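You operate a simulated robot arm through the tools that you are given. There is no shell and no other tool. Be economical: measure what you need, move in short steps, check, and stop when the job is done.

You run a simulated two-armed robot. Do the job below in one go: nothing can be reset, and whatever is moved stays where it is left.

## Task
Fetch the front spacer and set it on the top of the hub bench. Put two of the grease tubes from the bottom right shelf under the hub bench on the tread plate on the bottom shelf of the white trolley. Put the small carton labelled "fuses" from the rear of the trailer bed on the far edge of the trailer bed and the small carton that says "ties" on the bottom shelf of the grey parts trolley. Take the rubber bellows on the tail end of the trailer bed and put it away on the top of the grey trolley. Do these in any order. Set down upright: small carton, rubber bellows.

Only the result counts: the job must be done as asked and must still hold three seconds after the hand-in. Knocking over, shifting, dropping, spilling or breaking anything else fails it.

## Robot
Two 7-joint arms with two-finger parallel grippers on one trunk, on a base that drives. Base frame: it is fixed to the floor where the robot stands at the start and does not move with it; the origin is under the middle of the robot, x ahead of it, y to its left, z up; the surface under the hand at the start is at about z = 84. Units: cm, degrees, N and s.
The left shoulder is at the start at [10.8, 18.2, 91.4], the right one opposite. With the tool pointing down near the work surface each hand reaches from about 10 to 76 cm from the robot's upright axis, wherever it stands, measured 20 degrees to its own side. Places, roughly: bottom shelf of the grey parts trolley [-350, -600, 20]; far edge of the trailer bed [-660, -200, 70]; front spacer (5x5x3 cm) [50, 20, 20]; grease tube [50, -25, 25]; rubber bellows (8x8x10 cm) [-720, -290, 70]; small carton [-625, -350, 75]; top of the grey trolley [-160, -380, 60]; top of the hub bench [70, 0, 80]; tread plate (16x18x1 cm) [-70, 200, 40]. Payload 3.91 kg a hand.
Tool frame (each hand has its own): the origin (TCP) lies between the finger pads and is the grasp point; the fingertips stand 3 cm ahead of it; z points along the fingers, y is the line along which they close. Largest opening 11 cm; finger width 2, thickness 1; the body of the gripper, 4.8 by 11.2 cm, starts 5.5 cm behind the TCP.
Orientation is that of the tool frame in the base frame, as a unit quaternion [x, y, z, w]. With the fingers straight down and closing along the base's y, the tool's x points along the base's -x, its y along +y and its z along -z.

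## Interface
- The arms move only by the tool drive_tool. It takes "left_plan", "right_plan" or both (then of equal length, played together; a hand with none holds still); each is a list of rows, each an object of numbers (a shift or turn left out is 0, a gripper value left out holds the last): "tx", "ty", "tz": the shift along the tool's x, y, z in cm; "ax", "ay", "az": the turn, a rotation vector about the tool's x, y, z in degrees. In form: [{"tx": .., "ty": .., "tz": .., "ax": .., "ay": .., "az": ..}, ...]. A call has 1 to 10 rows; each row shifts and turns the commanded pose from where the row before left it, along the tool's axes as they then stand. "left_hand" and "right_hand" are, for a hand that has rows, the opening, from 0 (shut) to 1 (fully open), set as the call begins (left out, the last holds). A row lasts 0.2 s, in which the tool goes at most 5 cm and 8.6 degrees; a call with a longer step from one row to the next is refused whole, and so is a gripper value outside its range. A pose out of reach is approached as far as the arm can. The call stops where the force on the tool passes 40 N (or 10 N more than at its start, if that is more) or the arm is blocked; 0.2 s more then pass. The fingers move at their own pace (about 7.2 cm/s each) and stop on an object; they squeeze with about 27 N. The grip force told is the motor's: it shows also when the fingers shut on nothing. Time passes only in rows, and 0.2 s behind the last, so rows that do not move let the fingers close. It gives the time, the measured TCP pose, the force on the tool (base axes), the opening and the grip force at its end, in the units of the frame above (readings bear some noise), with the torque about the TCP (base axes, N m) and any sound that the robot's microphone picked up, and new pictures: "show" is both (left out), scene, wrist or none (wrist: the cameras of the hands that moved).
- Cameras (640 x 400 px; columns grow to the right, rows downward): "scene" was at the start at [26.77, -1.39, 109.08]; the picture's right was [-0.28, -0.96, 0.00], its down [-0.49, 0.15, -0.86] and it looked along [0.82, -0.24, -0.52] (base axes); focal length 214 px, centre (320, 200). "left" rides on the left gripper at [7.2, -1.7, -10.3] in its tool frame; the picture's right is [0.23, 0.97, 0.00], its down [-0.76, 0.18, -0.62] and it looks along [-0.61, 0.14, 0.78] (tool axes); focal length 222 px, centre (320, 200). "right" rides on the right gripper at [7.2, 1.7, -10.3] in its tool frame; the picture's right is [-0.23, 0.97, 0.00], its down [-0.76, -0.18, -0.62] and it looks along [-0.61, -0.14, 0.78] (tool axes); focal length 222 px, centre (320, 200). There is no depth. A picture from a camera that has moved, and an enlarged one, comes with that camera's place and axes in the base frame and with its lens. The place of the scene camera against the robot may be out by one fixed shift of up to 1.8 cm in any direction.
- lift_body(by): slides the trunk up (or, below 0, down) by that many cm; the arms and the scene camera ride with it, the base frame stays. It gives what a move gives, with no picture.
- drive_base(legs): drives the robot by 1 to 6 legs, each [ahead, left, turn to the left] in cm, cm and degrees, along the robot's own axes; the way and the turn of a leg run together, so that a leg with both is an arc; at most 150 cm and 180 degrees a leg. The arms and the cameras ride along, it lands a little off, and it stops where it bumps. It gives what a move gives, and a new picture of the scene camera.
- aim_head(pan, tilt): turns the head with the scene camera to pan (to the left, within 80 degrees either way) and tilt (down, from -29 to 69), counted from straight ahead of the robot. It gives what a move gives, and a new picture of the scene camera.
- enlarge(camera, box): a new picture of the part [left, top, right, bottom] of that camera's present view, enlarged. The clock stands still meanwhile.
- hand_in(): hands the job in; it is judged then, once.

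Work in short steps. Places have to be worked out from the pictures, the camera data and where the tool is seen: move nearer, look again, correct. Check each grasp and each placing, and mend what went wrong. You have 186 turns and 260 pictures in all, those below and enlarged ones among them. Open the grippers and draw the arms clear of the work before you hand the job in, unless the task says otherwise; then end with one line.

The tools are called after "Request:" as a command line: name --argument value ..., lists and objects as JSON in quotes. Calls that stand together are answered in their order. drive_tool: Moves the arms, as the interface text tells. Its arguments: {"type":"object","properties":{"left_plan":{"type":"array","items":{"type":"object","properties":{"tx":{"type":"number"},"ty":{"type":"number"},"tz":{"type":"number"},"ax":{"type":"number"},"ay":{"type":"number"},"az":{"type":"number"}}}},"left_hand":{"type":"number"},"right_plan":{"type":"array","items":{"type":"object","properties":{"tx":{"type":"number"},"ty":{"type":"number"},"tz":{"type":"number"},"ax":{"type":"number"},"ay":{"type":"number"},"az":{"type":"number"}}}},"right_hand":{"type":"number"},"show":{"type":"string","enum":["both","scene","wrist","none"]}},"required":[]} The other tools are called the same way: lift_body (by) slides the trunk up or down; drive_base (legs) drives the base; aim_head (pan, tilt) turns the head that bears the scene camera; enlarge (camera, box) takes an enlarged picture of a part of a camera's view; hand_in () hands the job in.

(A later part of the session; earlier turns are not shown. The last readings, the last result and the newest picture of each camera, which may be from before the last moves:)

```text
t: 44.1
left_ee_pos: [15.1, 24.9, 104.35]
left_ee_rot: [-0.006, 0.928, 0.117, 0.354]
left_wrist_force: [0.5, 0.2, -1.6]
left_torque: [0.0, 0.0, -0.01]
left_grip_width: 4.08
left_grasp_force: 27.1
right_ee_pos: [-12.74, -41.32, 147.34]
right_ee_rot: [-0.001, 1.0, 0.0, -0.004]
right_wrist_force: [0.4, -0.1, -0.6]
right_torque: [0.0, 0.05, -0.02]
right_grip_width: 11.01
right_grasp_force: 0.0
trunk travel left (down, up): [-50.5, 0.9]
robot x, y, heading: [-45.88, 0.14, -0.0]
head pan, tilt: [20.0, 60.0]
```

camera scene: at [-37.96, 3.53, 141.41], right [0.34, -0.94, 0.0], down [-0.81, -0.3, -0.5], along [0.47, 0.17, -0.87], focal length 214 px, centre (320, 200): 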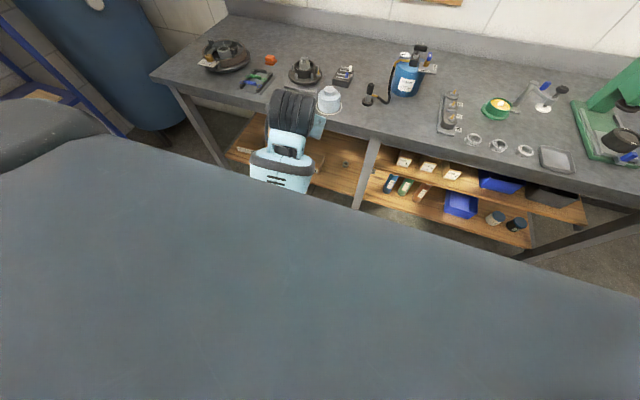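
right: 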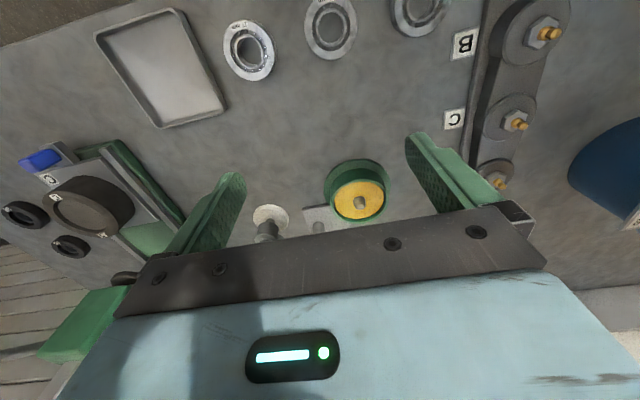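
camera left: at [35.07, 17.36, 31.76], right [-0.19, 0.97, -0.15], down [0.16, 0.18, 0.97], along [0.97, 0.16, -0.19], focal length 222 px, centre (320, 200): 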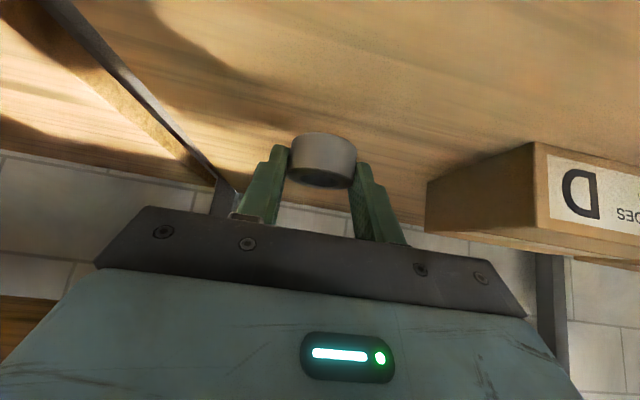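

Freed. Now I'll level the hand again by undoing the roll and yaw.

Request:
drive_tool --left_plan '[{"ax": 6.35, "az": -2.05}, {"ax": 6.35, "az": -2.05}, {}]' --show "none"

Request:
aim_head --pan 10 --tilt 45

```text
t: 44.9
left_ee_pos: [15.0, 24.81, 104.21]
left_ee_rot: [0.001, 0.934, 0.001, 0.358]
left_wrist_force: [0.6, 0.5, -2.2]
left_torque: [0.02, 0.01, -0.01]
left_grip_width: 4.1
left_grasp_force: 26.6
right_ee_pos: [-12.81, -41.32, 147.3]
right_ee_rot: [0.0, 1.0, 0.0, -0.004]
right_wrist_force: [-0.3, -0.2, -0.2]
right_torque: [-0.05, 0.01, 0.03]
right_grip_width: 11.02
right_grasp_force: 0.2
trunk travel left (down, up): [-50.5, 0.9]
robot x, y, heading: [-45.97, 0.13, 0.2]
head pan, tilt: [20.0, 60.0]
```

```text
t: 45.7
left_ee_pos: [14.94, 24.94, 104.28]
left_ee_rot: [0.0, 0.934, 0.001, 0.356]
left_wrist_force: [-0.1, 0.5, -1.2]
left_torque: [0.03, 0.02, 0.02]
left_grip_width: 4.07
left_grasp_force: 26.7
right_ee_pos: [-12.94, -41.35, 147.32]
right_ee_rot: [-0.001, 1.0, 0.0, -0.005]
right_wrist_force: [-0.1, 0.8, 0.2]
right_torque: [-0.01, 0.02, 0.02]
right_grip_width: 11.01
right_grasp_force: 0.1
trunk travel left (down, up): [-50.5, 0.9]
robot x, y, heading: [-45.96, -0.07, -0.3]
head pan, tilt: [10.0, 45.0]
camera scene: at [-36.21, 2.69, 143.35], right [0.17, -0.98, 0.0], down [-0.7, -0.12, -0.71], along [0.7, 0.12, -0.71], focal length 214 px, centre (320, 200)
```

scene: 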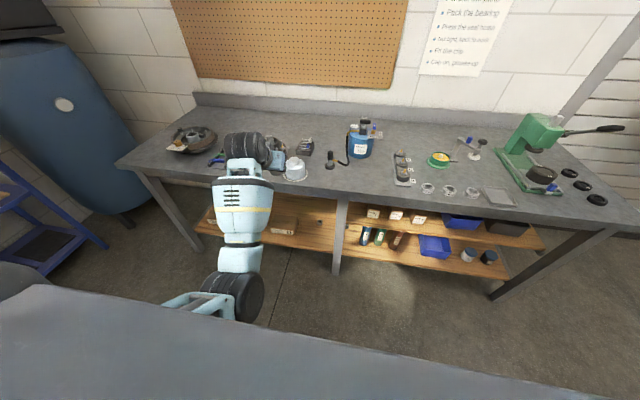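

Clear spot for the spacer: around (38, 1), between the white cup, the grease gun and the hub plate. I'll drive the base so the hand ends up above it.

Request:
drive_base --legs '[[0, -24, 0.3], [21, 0, 0]]'

```text
t: 49.6
left_ee_pos: [35.73, 1.48, 104.41]
left_ee_rot: [-0.004, 0.934, 0.003, 0.358]
left_wrist_force: [-0.4, 0.5, -1.2]
left_torque: [0.03, 0.02, 0.03]
left_grip_width: 4.09
left_grasp_force: 27.2
right_ee_pos: [8.62, -65.1, 147.48]
right_ee_rot: [-0.006, 1.0, -0.001, -0.004]
right_wrist_force: [0.7, -0.6, 0.2]
right_torque: [0.02, 0.02, 0.01]
right_grip_width: 11.01
right_grasp_force: 0.1
trunk travel left (down, up): [-50.5, 0.9]
robot x, y, heading: [-25.09, -23.93, 0.6]
head pan, tilt: [10.0, 45.0]
camera scene: at [-15.17, -21.33, 143.37], right [0.18, -0.98, 0.0], down [-0.69, -0.13, -0.71], along [0.7, 0.13, -0.71], focal length 214 px, centre (320, 200)
```

scene: 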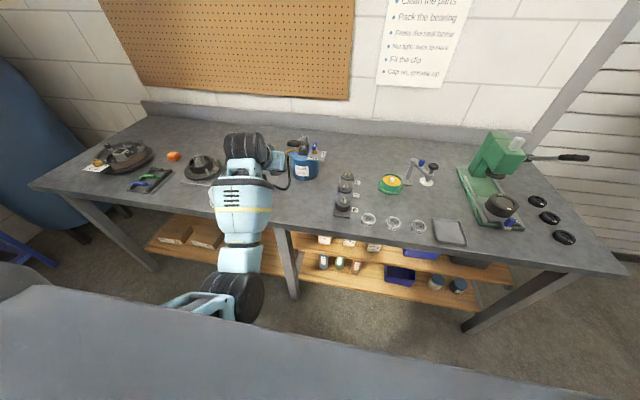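

Above the spot. I'll lower 13 cm and view from the wrist.

Request:
drive_tool --left_plan '[{"tz": 2.4, "tx": 2.17}, {"tz": 2.4, "tx": 2.17}, {"tz": 2.4, "tx": 2.17}, {"tz": 2.4, "tx": 2.17}, {}]' --show "wrist"

```text
t: 50.9
left_ee_pos: [36.18, 1.38, 91.39]
left_ee_rot: [-0.004, 0.934, 0.003, 0.358]
left_wrist_force: [0.0, 0.3, -1.4]
left_torque: [-0.01, 0.01, 0.0]
left_grip_width: 4.1
left_grasp_force: 26.8
right_ee_pos: [8.64, -65.08, 147.35]
right_ee_rot: [-0.007, 1.0, 0.0, -0.004]
right_wrist_force: [0.4, 0.2, 0.0]
right_torque: [0.01, -0.02, 0.0]
right_grip_width: 11.0
right_grasp_force: 0.0
trunk travel left (down, up): [-50.5, 0.9]
robot x, y, heading: [-24.36, -24.26, 0.5]
head pan, tilt: [10.0, 45.0]
camera left: at [23.88, -0.41, 94.16], right [-0.18, 0.97, -0.15], down [0.15, 0.18, 0.97], along [0.97, 0.15, -0.18], focal length 222 px, centre (320, 200)
```

left: 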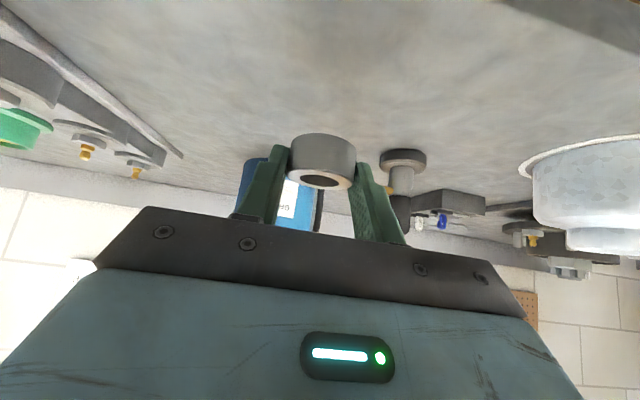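

Clear area below. I'll lower in small steps until contact.

Request:
drive_tool --left_plan '[{"tz": 0.75, "tx": 0.67}, {"tz": 0.75, "tx": 0.67}, {"tz": 0.4, "tx": 0.35}, {"tz": 0.3, "tx": 0.27}, {"tz": 0.3, "tx": 0.27}, {}]' --show "wrist"

```text
t: 52.2
left_ee_pos: [35.66, 1.48, 88.0]
left_ee_rot: [-0.004, 0.934, 0.003, 0.357]
left_wrist_force: [-0.2, 0.5, -1.9]
left_torque: [-0.01, 0.05, 0.02]
left_grip_width: 4.07
left_grasp_force: 27.0
right_ee_pos: [8.5, -65.08, 147.27]
right_ee_rot: [-0.006, 1.0, -0.001, -0.004]
right_wrist_force: [-0.1, -0.7, -0.9]
right_torque: [0.01, 0.02, 0.0]
right_grip_width: 11.0
right_grasp_force: 0.1
trunk travel left (down, up): [-50.5, 0.9]
robot x, y, heading: [-24.88, -24.17, 0.6]
head pan, tilt: [10.0, 45.0]
camera left: at [23.58, -0.31, 90.85], right [-0.18, 0.97, -0.15], down [0.15, 0.18, 0.97], along [0.97, 0.15, -0.18], focal length 222 px, centre (320, 200)
```

left: 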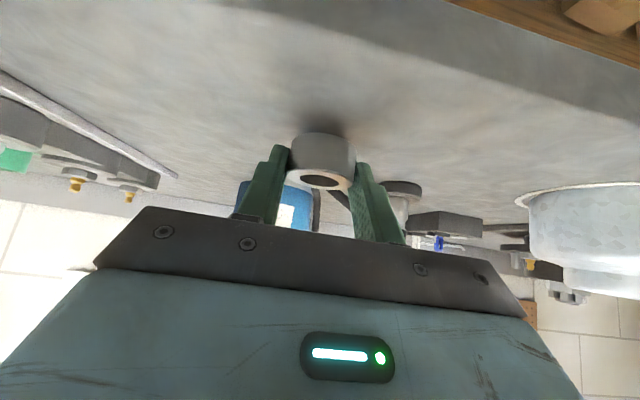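

Near contact, with a shadow just below the part. I'll step 0.3 cm at a time until a force shows.

Request:
drive_tool --left_plan '[{"tz": 0.22, "tx": 0.2}, {"tz": 0.22, "tx": 0.2}, {}]' --show "none"

```text
t: 53.0
left_ee_pos: [35.71, 1.55, 87.4]
left_ee_rot: [-0.005, 0.934, 0.003, 0.357]
left_wrist_force: [0.6, -0.6, -1.7]
left_torque: [-0.02, 0.04, 0.01]
left_grip_width: 4.11
left_grasp_force: 27.2
right_ee_pos: [8.64, -65.06, 147.38]
right_ee_rot: [-0.007, 1.0, 0.0, -0.005]
right_wrist_force: [-0.2, 1.1, -0.2]
right_torque: [0.01, 0.02, -0.02]
right_grip_width: 10.97
right_grasp_force: 0.0
trunk travel left (down, up): [-50.5, 0.9]
robot x, y, heading: [-25.03, -23.89, 0.7]
head pan, tilt: [10.0, 45.0]
```

Request:
drive_tool --left_plan '[{"tz": 0.22, "tx": 0.2}, {"tz": 0.22, "tx": 0.2}, {}]' --show "wrist"

```text
t: 53.9
left_ee_pos: [35.63, 1.49, 86.97]
left_ee_rot: [-0.005, 0.934, 0.003, 0.358]
left_wrist_force: [-1.1, 0.6, 1.2]
left_torque: [0.01, 0.04, 0.02]
left_grip_width: 4.11
left_grasp_force: 27.4
right_ee_pos: [8.57, -65.04, 147.36]
right_ee_rot: [-0.006, 1.0, 0.0, -0.003]
right_wrist_force: [0.2, -0.7, 0.3]
right_torque: [0.03, -0.02, -0.03]
right_grip_width: 11.02
right_grasp_force: 0.1
trunk travel left (down, up): [-50.5, 0.9]
robot x, y, heading: [-24.47, -24.02, 0.6]
head pan, tilt: [10.0, 45.0]
camera left: at [23.47, -0.33, 89.75], right [-0.18, 0.97, -0.15], down [0.15, 0.18, 0.97], along [0.97, 0.15, -0.18], focal length 222 px, centre (320, 200)
```

left: 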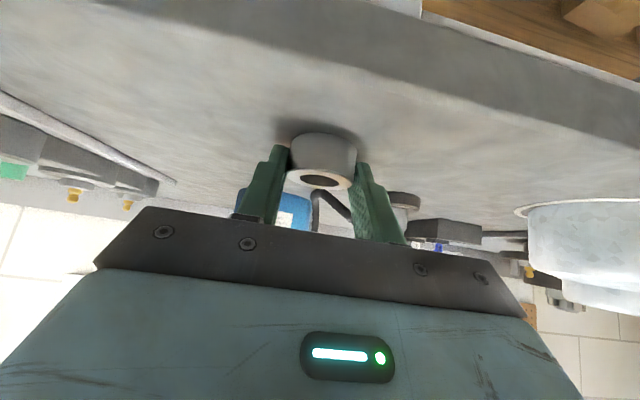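

Force is now about +1 N, so it has just touched. I'll open, then withdraw.

Request:
drive_tool --left_plan '[{}, {}, {}, {"tz": -2.0}, {"tz": -3.0}, {"tz": -3.0, "tx": -2}, {"tz": -3.0, "tx": -3}]' --left_hand 0.75 --show "wrist"

```text
t: 55.5
left_ee_pos: [32.1, 1.34, 98.41]
left_ee_rot: [-0.005, 0.934, 0.003, 0.356]
left_wrist_force: [-1.1, -0.7, -0.6]
left_torque: [0.03, 0.01, -0.02]
left_grip_width: 8.26
left_grasp_force: 0.0
right_ee_pos: [8.68, -65.04, 147.37]
right_ee_rot: [-0.005, 1.0, 0.0, -0.003]
right_wrist_force: [0.1, -1.2, -0.4]
right_torque: [0.0, -0.02, 0.02]
right_grip_width: 11.0
right_grasp_force: 0.1
trunk travel left (down, up): [-50.5, 0.9]
robot x, y, heading: [-24.7, -23.66, 0.7]
head pan, tilt: [10.0, 45.0]
camera left: at [19.87, -0.48, 101.23], right [-0.18, 0.97, -0.15], down [0.15, 0.18, 0.97], along [0.97, 0.15, -0.18], focal length 222 px, centre (320, 200)
```

left: 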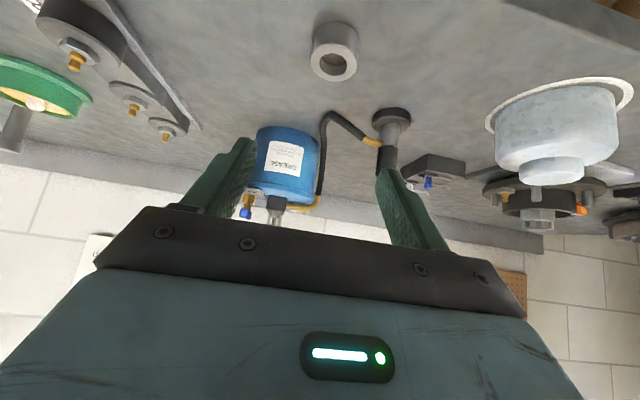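

The spacer stands flat on the bench top. Next, the tubes: back off, then lower the trunk.

Request:
drive_base --legs '[[-35, 0, 0]]'

Request:
lift_body --by -49

```text
t: 57.7
left_ee_pos: [-2.89, 1.16, 98.44]
left_ee_rot: [-0.006, 0.935, 0.004, 0.356]
left_wrist_force: [0.3, -0.2, 0.2]
left_torque: [0.0, -0.04, 0.01]
left_grip_width: 8.26
left_grasp_force: 0.1
right_ee_pos: [-25.86, -65.3, 147.21]
right_ee_rot: [-0.009, 1.0, 0.0, -0.005]
right_wrist_force: [-0.1, -0.3, 0.5]
right_torque: [-0.03, 0.02, -0.01]
right_grip_width: 10.99
right_grasp_force: 0.1
trunk travel left (down, up): [-50.5, 0.9]
robot x, y, heading: [-59.59, -24.32, 1.2]
head pan, tilt: [10.0, 45.0]
camera scene: at [-49.89, -21.77, 143.35], right [0.19, -0.98, 0.0], down [-0.69, -0.13, -0.71], along [0.69, 0.13, -0.71], focal length 214 px, centre (320, 200)
```

scene: 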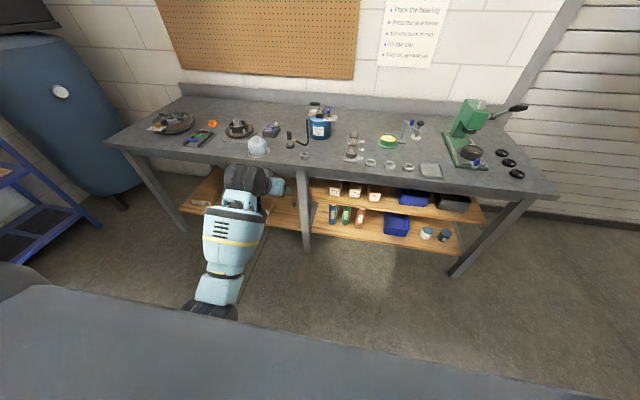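

```text
refused: -49 is not a number from -40 to 40
```

The spacer is seen on the bench. I'll lower in two steps.

Request:
lift_body --by -30

Request:
lift_body --by -20

```text
t: 60.7
left_ee_pos: [-2.85, 1.12, 68.43]
left_ee_rot: [-0.008, 0.934, 0.005, 0.357]
left_wrist_force: [0.1, -0.3, 0.5]
left_torque: [0.01, 0.01, 0.01]
left_grip_width: 8.24
left_grasp_force: 0.1
right_ee_pos: [-25.9, -65.35, 117.39]
right_ee_rot: [-0.008, 1.0, 0.0, -0.003]
right_wrist_force: [0.6, -0.9, -0.3]
right_torque: [0.02, 0.03, 0.02]
right_grip_width: 11.04
right_grasp_force: 0.0
trunk travel left (down, up): [-20.5, 30.9]
robot x, y, heading: [-59.76, -24.68, 1.1]
head pan, tilt: [10.0, 45.0]
```

```text
t: 62.9
left_ee_pos: [-2.87, 1.17, 48.34]
left_ee_rot: [-0.008, 0.934, 0.005, 0.356]
left_wrist_force: [-0.9, -0.3, -0.1]
left_torque: [0.01, -0.01, -0.01]
left_grip_width: 8.23
left_grasp_force: 0.1
right_ee_pos: [-25.88, -65.19, 97.25]
right_ee_rot: [-0.009, 1.0, 0.0, -0.004]
right_wrist_force: [-1.2, -1.1, 1.0]
right_torque: [0.06, 0.02, 0.02]
right_grip_width: 11.0
right_grasp_force: 0.1
trunk travel left (down, up): [-0.5, 50.9]
robot x, y, heading: [-59.7, -24.55, 0.8]
head pan, tilt: [10.0, 45.0]
```

Trunk is low. I'll pitch the left hand down to near-horizontal and start bringing the right hand down and forward.

Request:
drive_tool --left_plan '[{"tz": 1.5, "tx": 1.3}, {"tz": 1.5, "tx": 1.3}, {"tz": 1.5, "tx": 1.3}, {"tz": 1.5, "tx": 1.3}, {"ay": -7}, {"ay": -7}, {"ay": -7}, {"ay": -7}, {}, {}]' --right_plan '[{"tz": 4.5, "tx": -2}, {"tz": 4.5, "tx": -2}, {"tz": 4.5, "tx": -2}, {"tz": 4.5, "tx": -2}, {"tz": 4.5, "tx": -2}, {"tz": 4.0, "tx": -1, "ay": -8}, {"tz": 4.0, "ay": -8}, {"tz": 4.0, "tx": 1, "ay": -8}, {"tz": 3.5, "tx": 2, "ay": -8}, {"tz": 3.0, "tx": 3, "ay": -8}]' --show "scene"

```text
t: 65.1
left_ee_pos: [-2.7, 1.3, 40.5]
left_ee_rot: [-0.007, 0.82, 0.006, 0.573]
left_wrist_force: [0.4, 0.6, -0.2]
left_torque: [0.01, 0.01, 0.02]
left_grip_width: 8.24
left_grasp_force: 0.1
right_ee_pos: [-14.09, -67.06, 54.19]
right_ee_rot: [-0.007, 0.941, 0.004, 0.339]
right_wrist_force: [-0.2, -0.2, -0.2]
right_torque: [0.0, -0.04, -0.01]
right_grip_width: 10.99
right_grasp_force: 0.1
right hand out of reach, approached as far as the arm can: row 9, 10
trunk travel left (down, up): [-0.5, 50.9]
robot x, y, heading: [-59.8, -24.79, 0.8]
head pan, tilt: [10.0, 45.0]
camera scene: at [-27.63, -21.38, 89.09], right [0.19, -0.98, 0.0], down [-0.69, -0.13, -0.71], along [0.69, 0.13, -0.71], focal length 214 px, centre (320, 200)
```

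scene: 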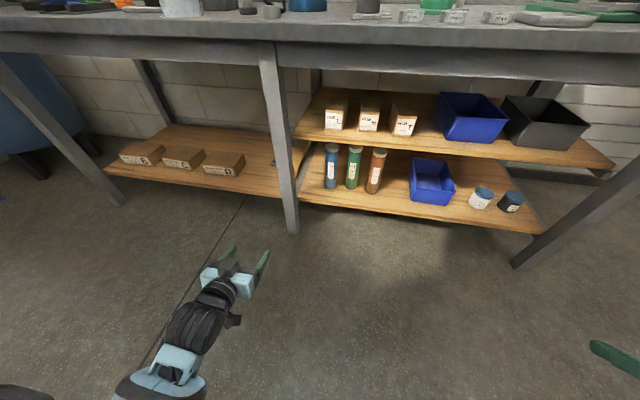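

Left is ready at z≈40.5. I'll bring the right hand inward and forward, and pitch it too.

Request:
drive_tool --right_plan '[{"ty": 3, "tz": 2}, {"ty": 3, "tz": 2}, {"ty": 3, "tz": 2}, {"ty": 3, "tz": 2}, {"ty": 3, "ay": -7.5}, {"ty": 3, "ay": -7.5}, {"ty": 3, "ay": -7.5}, {"ty": 3, "ay": -7.5}, {"tx": 3}, {"tx": 2}]' --right_hand 0.75 --show "wrist"

```text
t: 67.3
left_ee_pos: [-2.73, 1.23, 40.44]
left_ee_rot: [-0.006, 0.82, 0.006, 0.572]
left_wrist_force: [-0.4, -0.4, -0.4]
left_torque: [-0.01, -0.02, -0.01]
left_grip_width: 8.26
left_grasp_force: 0.1
right_ee_pos: [-10.02, -43.31, 42.71]
right_ee_rot: [-0.007, 0.821, 0.004, 0.571]
right_wrist_force: [-0.6, -0.6, 0.0]
right_torque: [-0.02, -0.02, 0.02]
right_grip_width: 8.25
right_grasp_force: 0.0
right hand out of reach, approached as far as the arm can: row 1, 2, 6
trunk travel left (down, up): [-0.5, 50.9]
robot x, y, heading: [-59.96, -24.08, 0.8]
head pan, tilt: [10.0, 45.0]
camera right: at [-22.22, -41.87, 39.58], right [0.06, 0.98, 0.21], down [-0.32, -0.18, 0.93], along [0.95, -0.12, 0.3], focal length 222 px, centre (320, 200)
```

right: 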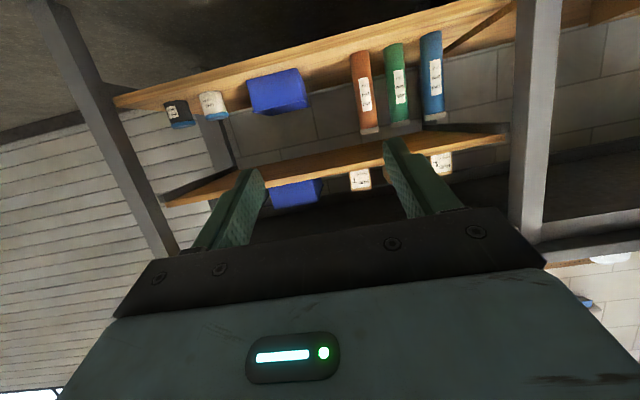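

Both hands are pitched 70°. I'll bring them inward: right to y≈-31 and left to y≈-13, with z lowered to about 34.5.

Request:
drive_tool --right_plan '[{"ty": 3, "tx": 1.9, "tz": 0.7}, {"ty": 3, "tx": 1.9, "tz": 0.7}, {"ty": 3, "tx": 1.9, "tz": 0.7}, {"ty": 3, "tx": 1.9, "tz": 0.7}, {}]' --left_plan '[{"ty": -3.5, "tx": 1.4, "tz": 0.5}, {"ty": -3.5, "tx": 1.4, "tz": 0.5}, {"ty": -3.5, "tx": 1.4, "tz": 0.5}, {"ty": -3.5, "tx": 1.4, "tz": 0.5}, {}]' --show "wrist"

```text
t: 68.2
left_ee_pos: [-2.66, -5.13, 34.27]
left_ee_rot: [0.072, 0.81, 0.075, 0.578]
left_wrist_force: [1.0, 0.0, 0.7]
left_torque: [0.03, -0.01, 0.0]
left_grip_width: 8.26
left_grasp_force: 0.1
right_ee_pos: [-8.63, -38.89, 40.53]
right_ee_rot: [-0.014, 0.782, -0.03, 0.623]
right_wrist_force: [0.0, 0.7, -0.5]
right_torque: [0.0, 0.0, -0.02]
right_grip_width: 8.25
right_grasp_force: 0.1
trunk travel left (down, up): [-0.5, 50.9]
robot x, y, heading: [-59.6, -24.6, 1.0]
head pan, tilt: [10.0, 45.0]
stopped in row 4 (left hand): the arm was blocked; the commanded pose is now the measured one
camera right: at [-20.35, -37.43, 35.68], right [0.06, 0.99, 0.16], down [-0.44, -0.11, 0.89], along [0.9, -0.13, 0.43], focal length 222 px, centre (320, 200)
camera left: at [-14.76, -5.7, 30.54], right [-0.04, 1.0, -0.01], down [-0.34, -0.01, 0.94], along [0.94, 0.04, 0.34], focal length 222 px, centre (320, 200)
```

right: 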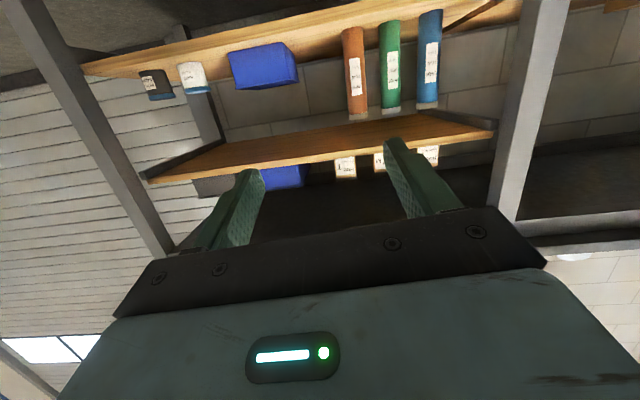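
left: 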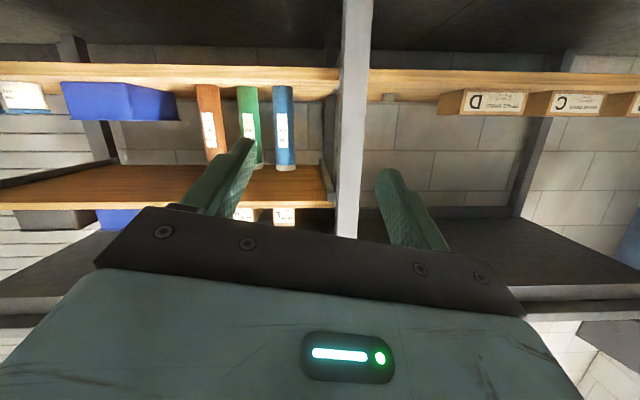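

Moving inward jams the elbows at this height. I'll keep each hand near its own side instead (about ±20 cm) and shift the base sideways for each tube. First I'll restore and level both hands.

Request:
drive_tool --right_plan '[{"ty": -3}, {"ty": -3}, {"ax": -1.7, "az": 3.4}, {"ay": 6.5}, {"tx": 2, "tz": 0.5}, {"tx": 2, "tz": 0.5}, {"tx": 2, "tz": 0.5}, {}]' --left_plan '[{"ty": 3}, {"ty": 3}, {"ax": 1.1, "az": -5.85}, {"ax": 1.1, "az": -5.85}, {}, {}, {}, {}]' --show "none"

```text
t: 70.0
left_ee_pos: [-2.46, 0.58, 35.58]
left_ee_rot: [0.001, 0.815, 0.001, 0.58]
left_wrist_force: [0.3, -0.7, 0.4]
left_torque: [0.01, 0.01, 0.01]
left_grip_width: 8.24
left_grasp_force: 0.1
right_ee_pos: [-9.34, -44.87, 34.51]
right_ee_rot: [-0.001, 0.818, 0.0, 0.576]
right_wrist_force: [0.0, -0.8, 0.0]
right_torque: [-0.01, 0.0, 0.02]
right_grip_width: 8.28
right_grasp_force: 0.0
trunk travel left (down, up): [-0.5, 50.9]
robot x, y, heading: [-59.47, -25.04, 1.2]
head pan, tilt: [10.0, 45.0]
```

Both are level. I'll shift the left hand a bit further out (to clear the bench leg) and drive so the right hand lines up with the brown tube.

Request:
drive_tool --left_plan '[{"ty": 3}, {"ty": 3}, {}]' --show "none"

Request:
drive_base --legs '[[0, 13.5, -1.2], [30, 0, 0]]'

Request:
enlarge --camera "right" --box '[160, 0, 480, 200]'

```text
t: 70.8
left_ee_pos: [-2.6, 6.56, 35.42]
left_ee_rot: [0.001, 0.814, 0.0, 0.58]
left_wrist_force: [-0.4, 0.2, -0.9]
left_torque: [0.0, -0.01, -0.01]
left_grip_width: 8.25
left_grasp_force: 0.0
right_ee_pos: [-9.38, -44.83, 34.48]
right_ee_rot: [-0.002, 0.818, 0.001, 0.576]
right_wrist_force: [0.1, -0.2, -1.2]
right_torque: [-0.01, -0.01, -0.04]
right_grip_width: 8.24
right_grasp_force: 0.0
trunk travel left (down, up): [-0.5, 50.9]
robot x, y, heading: [-59.63, -24.56, 0.6]
head pan, tilt: [10.0, 45.0]
```

```text
t: 74.3
left_ee_pos: [27.98, 18.23, 35.36]
left_ee_rot: [0.012, 0.815, -0.007, 0.58]
left_wrist_force: [0.3, 0.0, 0.2]
left_torque: [-0.02, 0.02, 0.0]
left_grip_width: 8.23
left_grasp_force: 0.1
right_ee_pos: [19.84, -33.01, 34.67]
right_ee_rot: [0.008, 0.818, -0.007, 0.575]
right_wrist_force: [0.5, -0.1, -0.9]
right_torque: [-0.01, -0.01, 0.03]
right_grip_width: 8.26
right_grasp_force: 0.0
trunk travel left (down, up): [-0.5, 50.9]
robot x, y, heading: [-30.06, -12.07, -0.2]
head pan, tilt: [10.0, 45.0]
camera scene: at [2.16, -9.13, 89.09], right [0.17, -0.99, 0.0], down [-0.7, -0.12, -0.71], along [0.7, 0.12, -0.71], focal length 214 px, centre (320, 200)
```

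scene: 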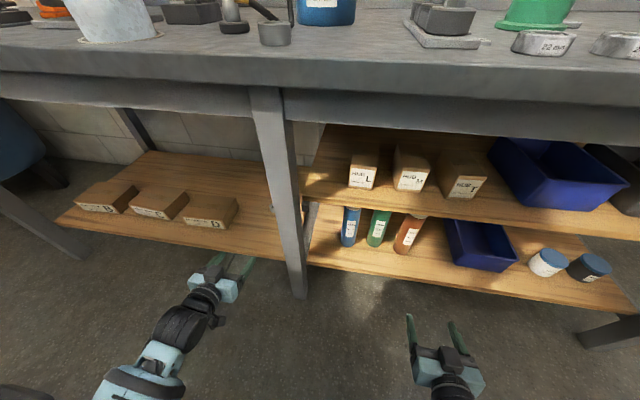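

```text
2.00 times, centred on (320, 100) of right
camera zoom: at [7.75, -31.09, 31.23], right [0.1, 0.97, 0.21], down [-0.33, -0.17, 0.93], along [0.94, -0.16, 0.31], focal length 444 px, centre (320, 400)
```

zoom: 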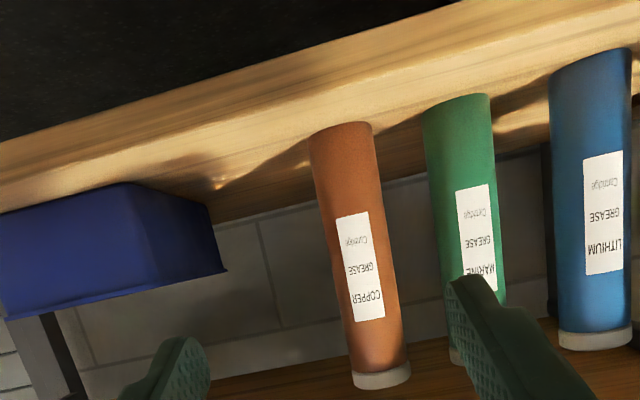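

The copper tube is at about (50, -31.7). I'll drive in 9 cm more, then extend the right arm to x≈42 and check alignment.

Request:
drive_base --legs '[[9, 0, 0.4]]'

Request:
drive_tool --right_plan '[{"tz": 4.0, "tx": -1.45, "ty": 0.3}, {"tz": 4.0, "tx": -1.45, "ty": 0.3}, {"tz": 4.0, "tx": -1.45, "ty": 0.3}]' --show "wrist"

```text
t: 75.4
left_ee_pos: [36.4, 18.53, 35.48]
left_ee_rot: [0.009, 0.815, -0.005, 0.579]
left_wrist_force: [-0.3, -1.3, 0.1]
left_torque: [-0.02, 0.01, 0.01]
left_grip_width: 8.26
left_grasp_force: 0.1
right_ee_pos: [28.66, -32.86, 34.52]
right_ee_rot: [0.006, 0.818, -0.005, 0.576]
right_wrist_force: [0.3, -0.5, 0.6]
right_torque: [0.0, 0.02, 0.02]
right_grip_width: 8.26
right_grasp_force: 0.1
trunk travel left (down, up): [-0.5, 50.9]
robot x, y, heading: [-21.33, -11.71, -0.1]
head pan, tilt: [10.0, 45.0]
camera scene: at [10.83, -9.01, 89.09], right [0.17, -0.99, 0.0], down [-0.7, -0.12, -0.71], along [0.7, 0.12, -0.71], focal length 214 px, centre (320, 200)
```

scene: 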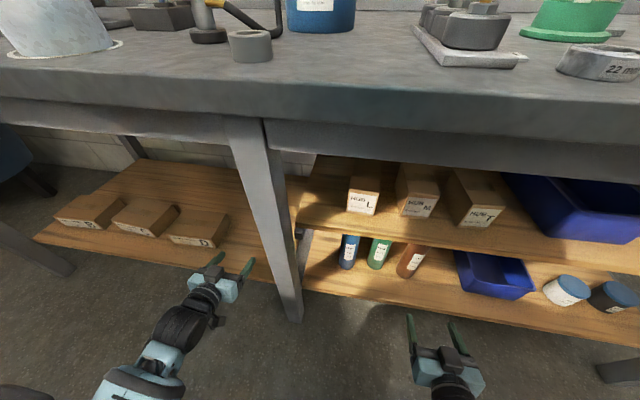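

```text
t: 76.2
left_ee_pos: [36.34, 18.47, 35.37]
left_ee_rot: [0.009, 0.815, -0.005, 0.58]
left_wrist_force: [0.0, -0.2, 0.5]
left_torque: [-0.02, 0.0, 0.01]
left_grip_width: 8.24
left_grasp_force: 0.0
right_ee_pos: [41.51, -31.91, 34.18]
right_ee_rot: [0.006, 0.818, -0.005, 0.576]
right_wrist_force: [0.3, -0.3, -0.2]
right_torque: [-0.02, -0.02, 0.01]
right_grip_width: 8.24
right_grasp_force: 0.0
trunk travel left (down, up): [-0.5, 50.9]
robot x, y, heading: [-21.24, -11.28, -0.1]
head pan, tilt: [10.0, 45.0]
camera right: at [29.35, -29.97, 30.88], right [0.09, 0.97, 0.21], down [-0.33, -0.17, 0.93], along [0.94, -0.16, 0.31], focal length 222 px, centre (320, 200)
```

right: 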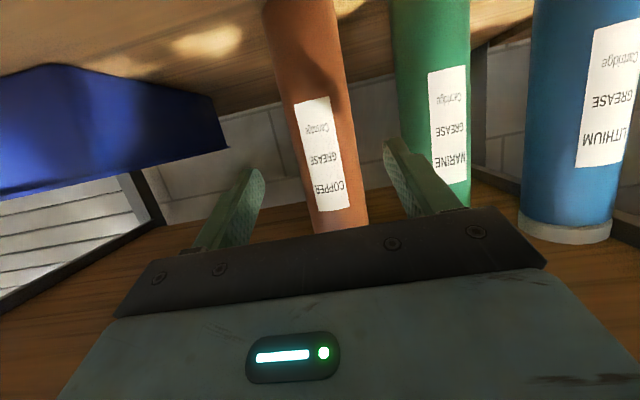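

The tube is well centred between the fingers. I'll advance 8 cm and close.

Request:
drive_tool --right_plan '[{"tz": 3.76, "tx": -1.36}, {"tz": 3.76, "tx": -1.36}, {}]' --show "wrist"

Request:
drive_tool --right_plan '[{}, {}, {}, {}, {}]' --right_hand 0 --show "wrist"

```text
t: 77.0
left_ee_pos: [36.41, 18.43, 35.41]
left_ee_rot: [0.01, 0.815, -0.006, 0.579]
left_wrist_force: [-0.1, 0.1, 0.6]
left_torque: [0.05, 0.01, 0.01]
left_grip_width: 8.26
left_grasp_force: 0.0
right_ee_pos: [49.18, -32.17, 34.4]
right_ee_rot: [0.006, 0.817, -0.005, 0.576]
right_wrist_force: [-0.5, -0.8, 0.1]
right_torque: [0.0, 0.02, 0.02]
right_grip_width: 8.23
right_grasp_force: 0.0
trunk travel left (down, up): [-0.5, 50.9]
robot x, y, heading: [-21.52, -11.36, -0.1]
head pan, tilt: [10.0, 45.0]
camera right: at [37.04, -30.2, 31.15], right [0.09, 0.97, 0.21], down [-0.33, -0.17, 0.93], along [0.94, -0.16, 0.31], focal length 222 px, centre (320, 200)
```

right: 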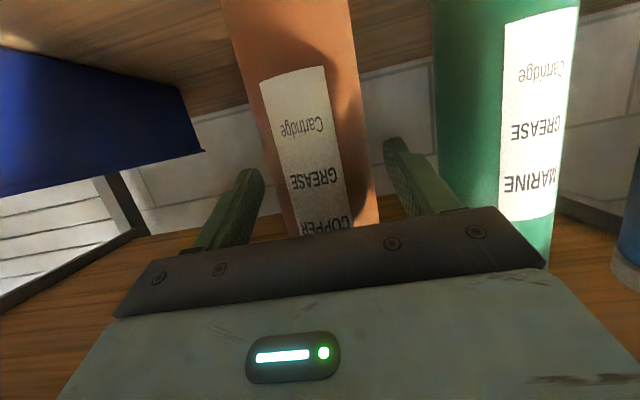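

```text
t: 78.2
left_ee_pos: [36.43, 18.59, 35.46]
left_ee_rot: [0.009, 0.815, -0.005, 0.58]
left_wrist_force: [-0.1, 0.4, -0.7]
left_torque: [-0.01, -0.01, 0.04]
left_grip_width: 8.27
left_grasp_force: 0.1
right_ee_pos: [49.21, -32.1, 34.52]
right_ee_rot: [0.006, 0.817, -0.005, 0.577]
right_wrist_force: [0.3, 1.7, 1.0]
right_torque: [0.24, -0.08, -0.01]
right_grip_width: 5.37
right_grasp_force: 26.8
trunk travel left (down, up): [-0.5, 50.9]
robot x, y, heading: [-21.28, -11.72, -0.1]
head pan, tilt: [10.0, 45.0]
camera right: at [37.02, -30.17, 31.17], right [0.09, 0.97, 0.21], down [-0.33, -0.17, 0.93], along [0.94, -0.16, 0.31], focal length 222 px, centre (320, 200)
```

right: 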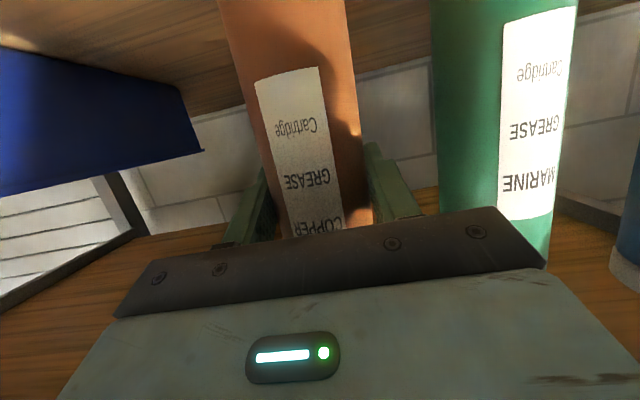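

Gripped at 5.37 cm. I'll lift 1.5 cm and check, then retreat.

Request:
drive_tool --right_plan '[{"tz": -0.25, "tx": -0.7}, {"tz": -0.25, "tx": -0.7}, {}]' --show "wrist"

```text
t: 79.0
left_ee_pos: [36.4, 18.52, 35.47]
left_ee_rot: [0.009, 0.815, -0.005, 0.579]
left_wrist_force: [0.5, -0.5, -0.3]
left_torque: [-0.01, 0.0, 0.03]
left_grip_width: 8.26
left_grasp_force: 0.0
right_ee_pos: [49.43, -32.18, 35.86]
right_ee_rot: [0.006, 0.818, -0.005, 0.575]
right_wrist_force: [-0.5, -0.6, -4.3]
right_torque: [0.02, -0.01, -0.03]
right_grip_width: 5.32
right_grasp_force: 26.8
trunk travel left (down, up): [-0.5, 50.9]
robot x, y, heading: [-20.98, -11.59, -0.0]
head pan, tilt: [10.0, 45.0]
camera right: at [37.18, -30.21, 32.62], right [0.09, 0.97, 0.21], down [-0.33, -0.17, 0.93], along [0.94, -0.16, 0.31], focal length 222 px, centre (320, 200)
```

right: 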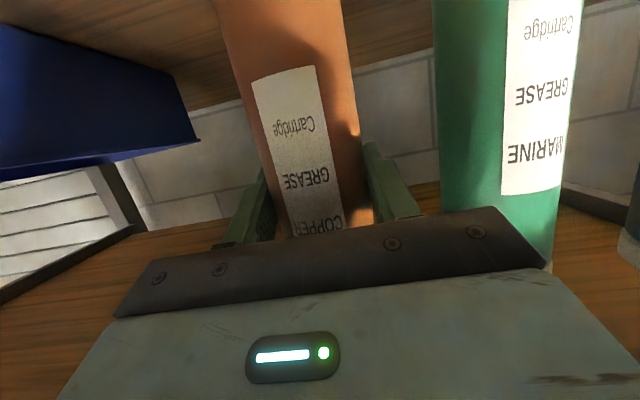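

Lifted and held (about 4 N). I'll retreat the arm, then back the base off so the left hand can do the blue tube.

Request:
drive_tool --right_plan '[{"tz": -3.95, "tx": 1.35}, {"tz": -3.95, "tx": 1.35}, {"tz": -3.95, "tx": 1.35}, {"tz": -3.95, "tx": 1.35}, {"tz": -3.95, "tx": 1.35}, {}]' --show "wrist"

Request:
drive_base --legs '[[-15, 0, 0], [0, -21, 0]]'

Request:
enlarge --camera "left" --box '[160, 0, 480, 200]'

```text
t: 80.4
left_ee_pos: [36.43, 18.4, 35.48]
left_ee_rot: [0.01, 0.815, -0.006, 0.579]
left_wrist_force: [-0.6, -0.6, 0.1]
left_torque: [0.02, 0.01, 0.04]
left_grip_width: 8.23
left_grasp_force: 0.1
right_ee_pos: [28.88, -32.4, 36.78]
right_ee_rot: [0.006, 0.814, -0.01, 0.581]
right_wrist_force: [-0.2, -0.7, -4.6]
right_torque: [0.02, -0.02, 0.03]
right_grip_width: 5.33
right_grasp_force: 27.7
trunk travel left (down, up): [-0.5, 50.9]
robot x, y, heading: [-21.32, -11.52, -0.1]
head pan, tilt: [10.0, 45.0]
camera right: at [16.79, -30.5, 33.35], right [0.1, 0.97, 0.2], down [-0.34, -0.16, 0.93], along [0.93, -0.16, 0.32], focal length 222 px, centre (320, 200)
```

right: 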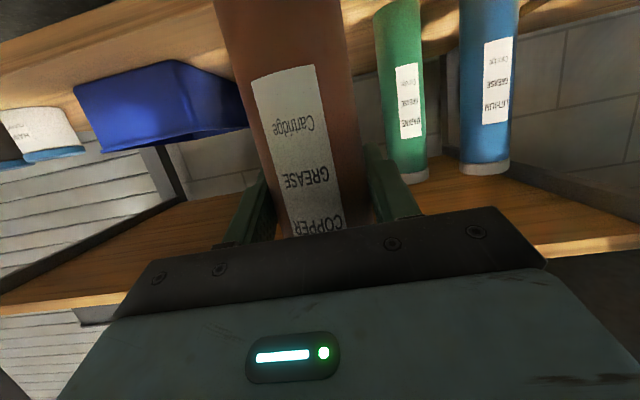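

```text
t: 83.8
left_ee_pos: [20.85, -2.38, 35.32]
left_ee_rot: [0.009, 0.815, -0.005, 0.58]
left_wrist_force: [0.6, 0.8, 0.1]
left_torque: [0.01, 0.01, 0.04]
left_grip_width: 8.22
left_grasp_force: 0.0
right_ee_pos: [13.2, -53.25, 36.52]
right_ee_rot: [0.006, 0.816, -0.011, 0.577]
right_wrist_force: [-0.5, -0.3, -4.9]
right_torque: [0.01, 0.03, -0.05]
right_grip_width: 5.29
right_grasp_force: 27.0
trunk travel left (down, up): [-0.5, 50.9]
robot x, y, heading: [-36.8, -32.34, -0.1]
head pan, tilt: [10.0, 45.0]
camera scene: at [-4.73, -29.83, 89.08], right [0.17, -0.99, 0.0], down [-0.7, -0.12, -0.71], along [0.7, 0.12, -0.71], focal length 214 px, centre (320, 200)
```

scene: 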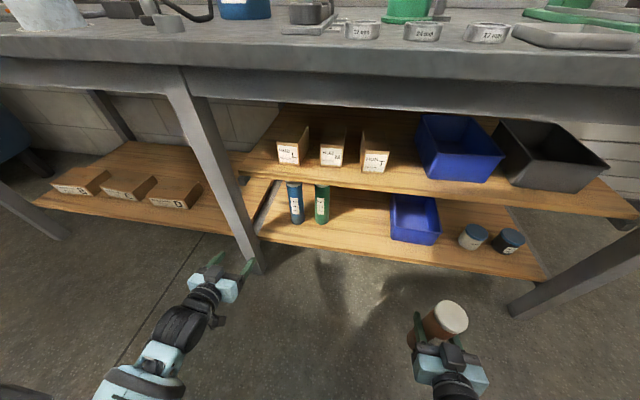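

```text
2.00 times, centred on (320, 100) of left
camera zoom: at [8.74, -3.72, 31.9], right [-0.05, 0.98, -0.21], down [-0.33, 0.18, 0.92], along [0.94, 0.12, 0.32], focal length 444 px, centre (320, 400)
```

zoom: 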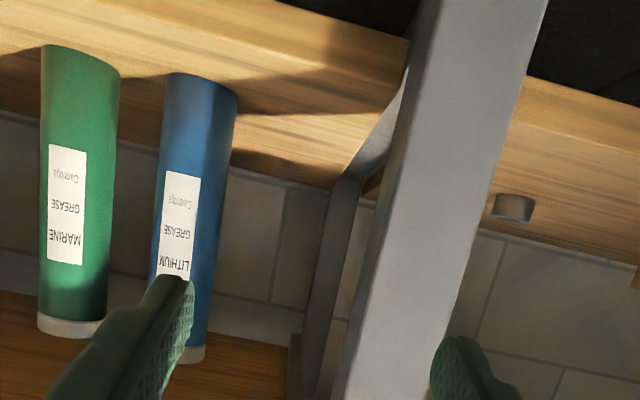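

I'll shift 10.6 cm further right, then forward 14, to line the left hand up with the blue tube (≈(50, -13)).

Request:
drive_base --legs '[[0, -10.6, 0.1], [13, 0, 0]]'

Request:
enlarge --camera "left" --box '[160, 0, 480, 200]'

```text
t: 86.3
left_ee_pos: [33.87, -12.7, 35.46]
left_ee_rot: [0.008, 0.815, -0.005, 0.579]
left_wrist_force: [0.2, 0.0, -0.1]
left_torque: [-0.04, 0.02, 0.0]
left_grip_width: 8.24
left_grasp_force: 0.1
right_ee_pos: [26.28, -63.88, 36.58]
right_ee_rot: [0.005, 0.817, -0.011, 0.577]
right_wrist_force: [-0.3, 0.1, -4.1]
right_torque: [0.03, -0.03, 0.02]
right_grip_width: 5.32
right_grasp_force: 27.0
trunk travel left (down, up): [-0.5, 50.9]
robot x, y, heading: [-23.82, -43.13, -0.1]
head pan, tilt: [10.0, 45.0]
camera scene: at [8.37, -40.24, 89.08], right [0.17, -0.98, 0.0], down [-0.7, -0.12, -0.71], along [0.7, 0.12, -0.71], focal length 214 px, centre (320, 200)
```

scene: 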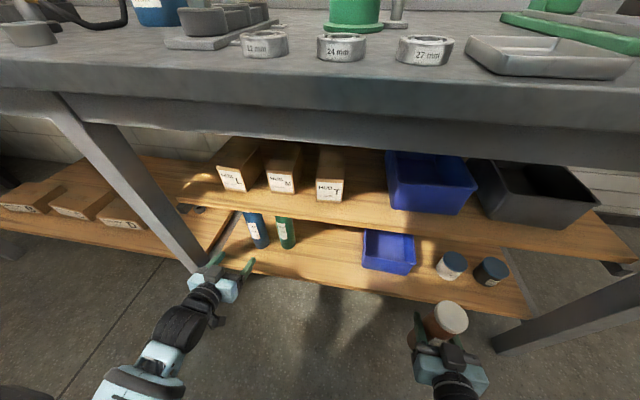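

```text
2.00 times, centred on (320, 100) of left
camera zoom: at [21.76, -14.1, 31.9], right [-0.06, 0.98, -0.21], down [-0.34, 0.18, 0.92], along [0.94, 0.12, 0.32], focal length 444 px, centre (320, 400)
```

zoom: 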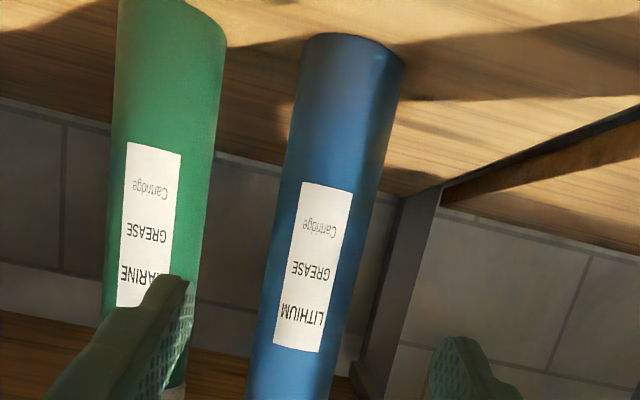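

Blue is laterally aligned and about 15 cm ahead. I'll narrow the opening slightly to clear the green tube, advance 8, and check.

Request:
drive_tool --left_plan '[{}, {"tz": 3.78, "tx": -1.3}, {"tz": 3.78, "tx": -1.3}]' --left_hand 0.71 --show "wrist"

```text
t: 87.1
left_ee_pos: [41.98, -12.9, 35.21]
left_ee_rot: [0.008, 0.815, -0.004, 0.579]
left_wrist_force: [0.2, 0.5, 0.9]
left_torque: [-0.02, -0.02, 0.03]
left_grip_width: 7.83
left_grasp_force: 0.0
right_ee_pos: [26.22, -63.82, 36.52]
right_ee_rot: [0.004, 0.817, -0.011, 0.577]
right_wrist_force: [-0.2, -0.1, -5.3]
right_torque: [0.02, 0.02, -0.01]
right_grip_width: 5.3
right_grasp_force: 27.2
trunk travel left (down, up): [-0.5, 50.9]
robot x, y, heading: [-23.51, -42.48, -0.3]
head pan, tilt: [10.0, 45.0]
camera left: at [29.87, -14.3, 31.79], right [-0.06, 0.98, -0.21], down [-0.33, 0.18, 0.92], along [0.94, 0.12, 0.32], focal length 222 px, centre (320, 200)
```

left: 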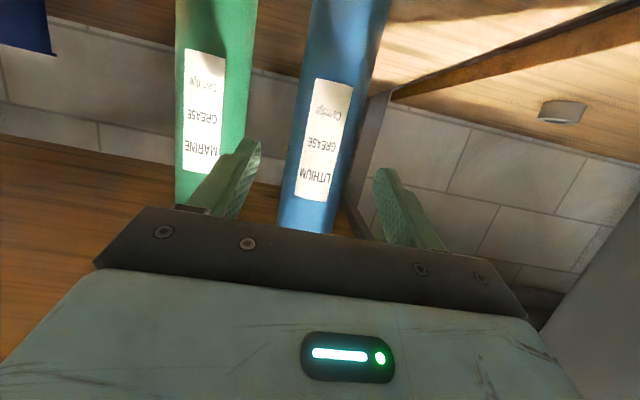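

Centred between the fingers. I'll advance 7 cm and close.

Request:
drive_tool --left_plan '[{"tz": 3.35, "tx": -1.2}, {"tz": 3.35, "tx": -1.2}, {}]' --show "none"

Request:
drive_tool --left_plan '[{}, {}, {}, {}, {}]' --left_hand 0 --show "wrist"

```text
t: 87.9
left_ee_pos: [48.95, -13.05, 35.37]
left_ee_rot: [0.009, 0.815, -0.005, 0.579]
left_wrist_force: [-0.1, -0.1, 0.5]
left_torque: [0.01, 0.02, 0.05]
left_grip_width: 7.8
left_grasp_force: 0.1
right_ee_pos: [26.23, -63.77, 36.55]
right_ee_rot: [0.005, 0.816, -0.012, 0.577]
right_wrist_force: [0.1, 0.1, -3.5]
right_torque: [-0.01, 0.0, -0.02]
right_grip_width: 5.33
right_grasp_force: 26.8
trunk travel left (down, up): [-0.5, 50.9]
robot x, y, heading: [-23.81, -42.72, -0.1]
head pan, tilt: [10.0, 45.0]
```

```text
t: 89.1
left_ee_pos: [49.01, -13.06, 35.49]
left_ee_rot: [0.009, 0.815, -0.005, 0.58]
left_wrist_force: [1.4, 0.6, 0.3]
left_torque: [0.13, -0.2, -0.02]
left_grip_width: 5.34
left_grasp_force: 26.5
right_ee_pos: [26.29, -63.84, 36.53]
right_ee_rot: [0.005, 0.816, -0.012, 0.578]
right_wrist_force: [-0.8, 0.5, -4.4]
right_torque: [-0.01, -0.05, -0.01]
right_grip_width: 5.3
right_grasp_force: 26.5
trunk travel left (down, up): [-0.5, 50.9]
robot x, y, heading: [-23.53, -42.6, -0.2]
head pan, tilt: [10.0, 45.0]
camera left: at [36.89, -14.4, 31.89], right [-0.06, 0.98, -0.21], down [-0.34, 0.18, 0.92], along [0.94, 0.12, 0.32], focal length 222 px, centre (320, 200)
```

left: 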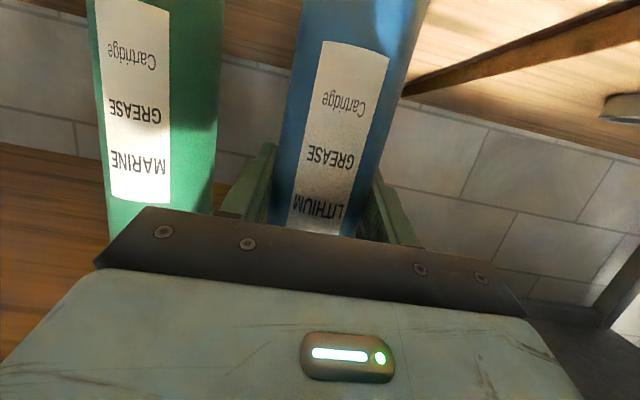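

Gripped. I'll lift 1.5 cm, retreat 15 cm, then back the base away.

Request:
drive_tool --left_plan '[{"tz": -0.25, "tx": -0.7}, {"tz": -0.25, "tx": -0.7}, {"tz": -3.55, "tx": 1.25}, {"tz": -3.55, "tx": 1.25}, {"tz": -3.55, "tx": 1.25}, {"tz": -3.55, "tx": 1.25}, {}]' --show "wrist"

Request:
drive_base --legs '[[-50, 0, 0]]'

```text
t: 90.7
left_ee_pos: [33.99, -12.88, 36.71]
left_ee_rot: [0.009, 0.815, -0.005, 0.579]
left_wrist_force: [0.6, 1.0, -4.8]
left_torque: [0.03, -0.02, 0.03]
left_grip_width: 5.34
left_grasp_force: 26.6
right_ee_pos: [26.31, -63.81, 36.49]
right_ee_rot: [0.004, 0.817, -0.011, 0.577]
right_wrist_force: [-0.9, -0.4, -4.3]
right_torque: [0.01, -0.01, 0.02]
right_grip_width: 5.31
right_grasp_force: 26.8
trunk travel left (down, up): [-0.5, 50.9]
robot x, y, heading: [-23.65, -42.9, -0.1]
head pan, tilt: [10.0, 45.0]
camera left: at [21.85, -14.26, 33.3], right [-0.06, 0.98, -0.21], down [-0.33, 0.18, 0.92], along [0.94, 0.12, 0.32], focal length 222 px, centre (320, 200)
```

left: 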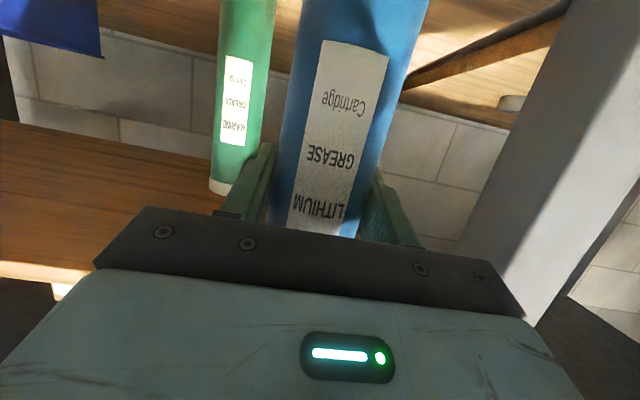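

```text
t: 93.6
left_ee_pos: [-16.58, -12.29, 36.76]
left_ee_rot: [0.003, 0.815, -0.001, 0.579]
left_wrist_force: [-0.1, -0.6, -3.7]
left_torque: [0.01, -0.03, -0.04]
left_grip_width: 5.36
left_grasp_force: 26.7
right_ee_pos: [-23.44, -63.32, 36.51]
right_ee_rot: [-0.001, 0.816, -0.007, 0.578]
right_wrist_force: [0.3, -0.7, -4.7]
right_torque: [0.0, -0.01, 0.01]
right_grip_width: 5.32
right_grasp_force: 26.6
trunk travel left (down, up): [-0.5, 50.9]
robot x, y, heading: [-73.63, -43.2, 1.0]
head pan, tilt: [10.0, 45.0]
camera scene: at [-41.65, -40.09, 89.07], right [0.19, -0.98, 0.0], down [-0.69, -0.13, -0.71], along [0.69, 0.13, -0.71], focal length 214 px, centre (320, 200)
```

scene: 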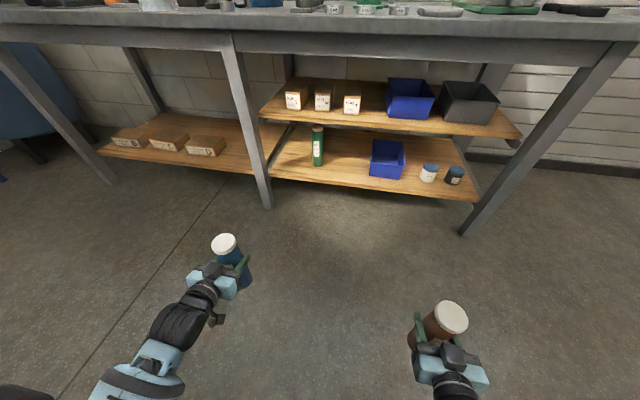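

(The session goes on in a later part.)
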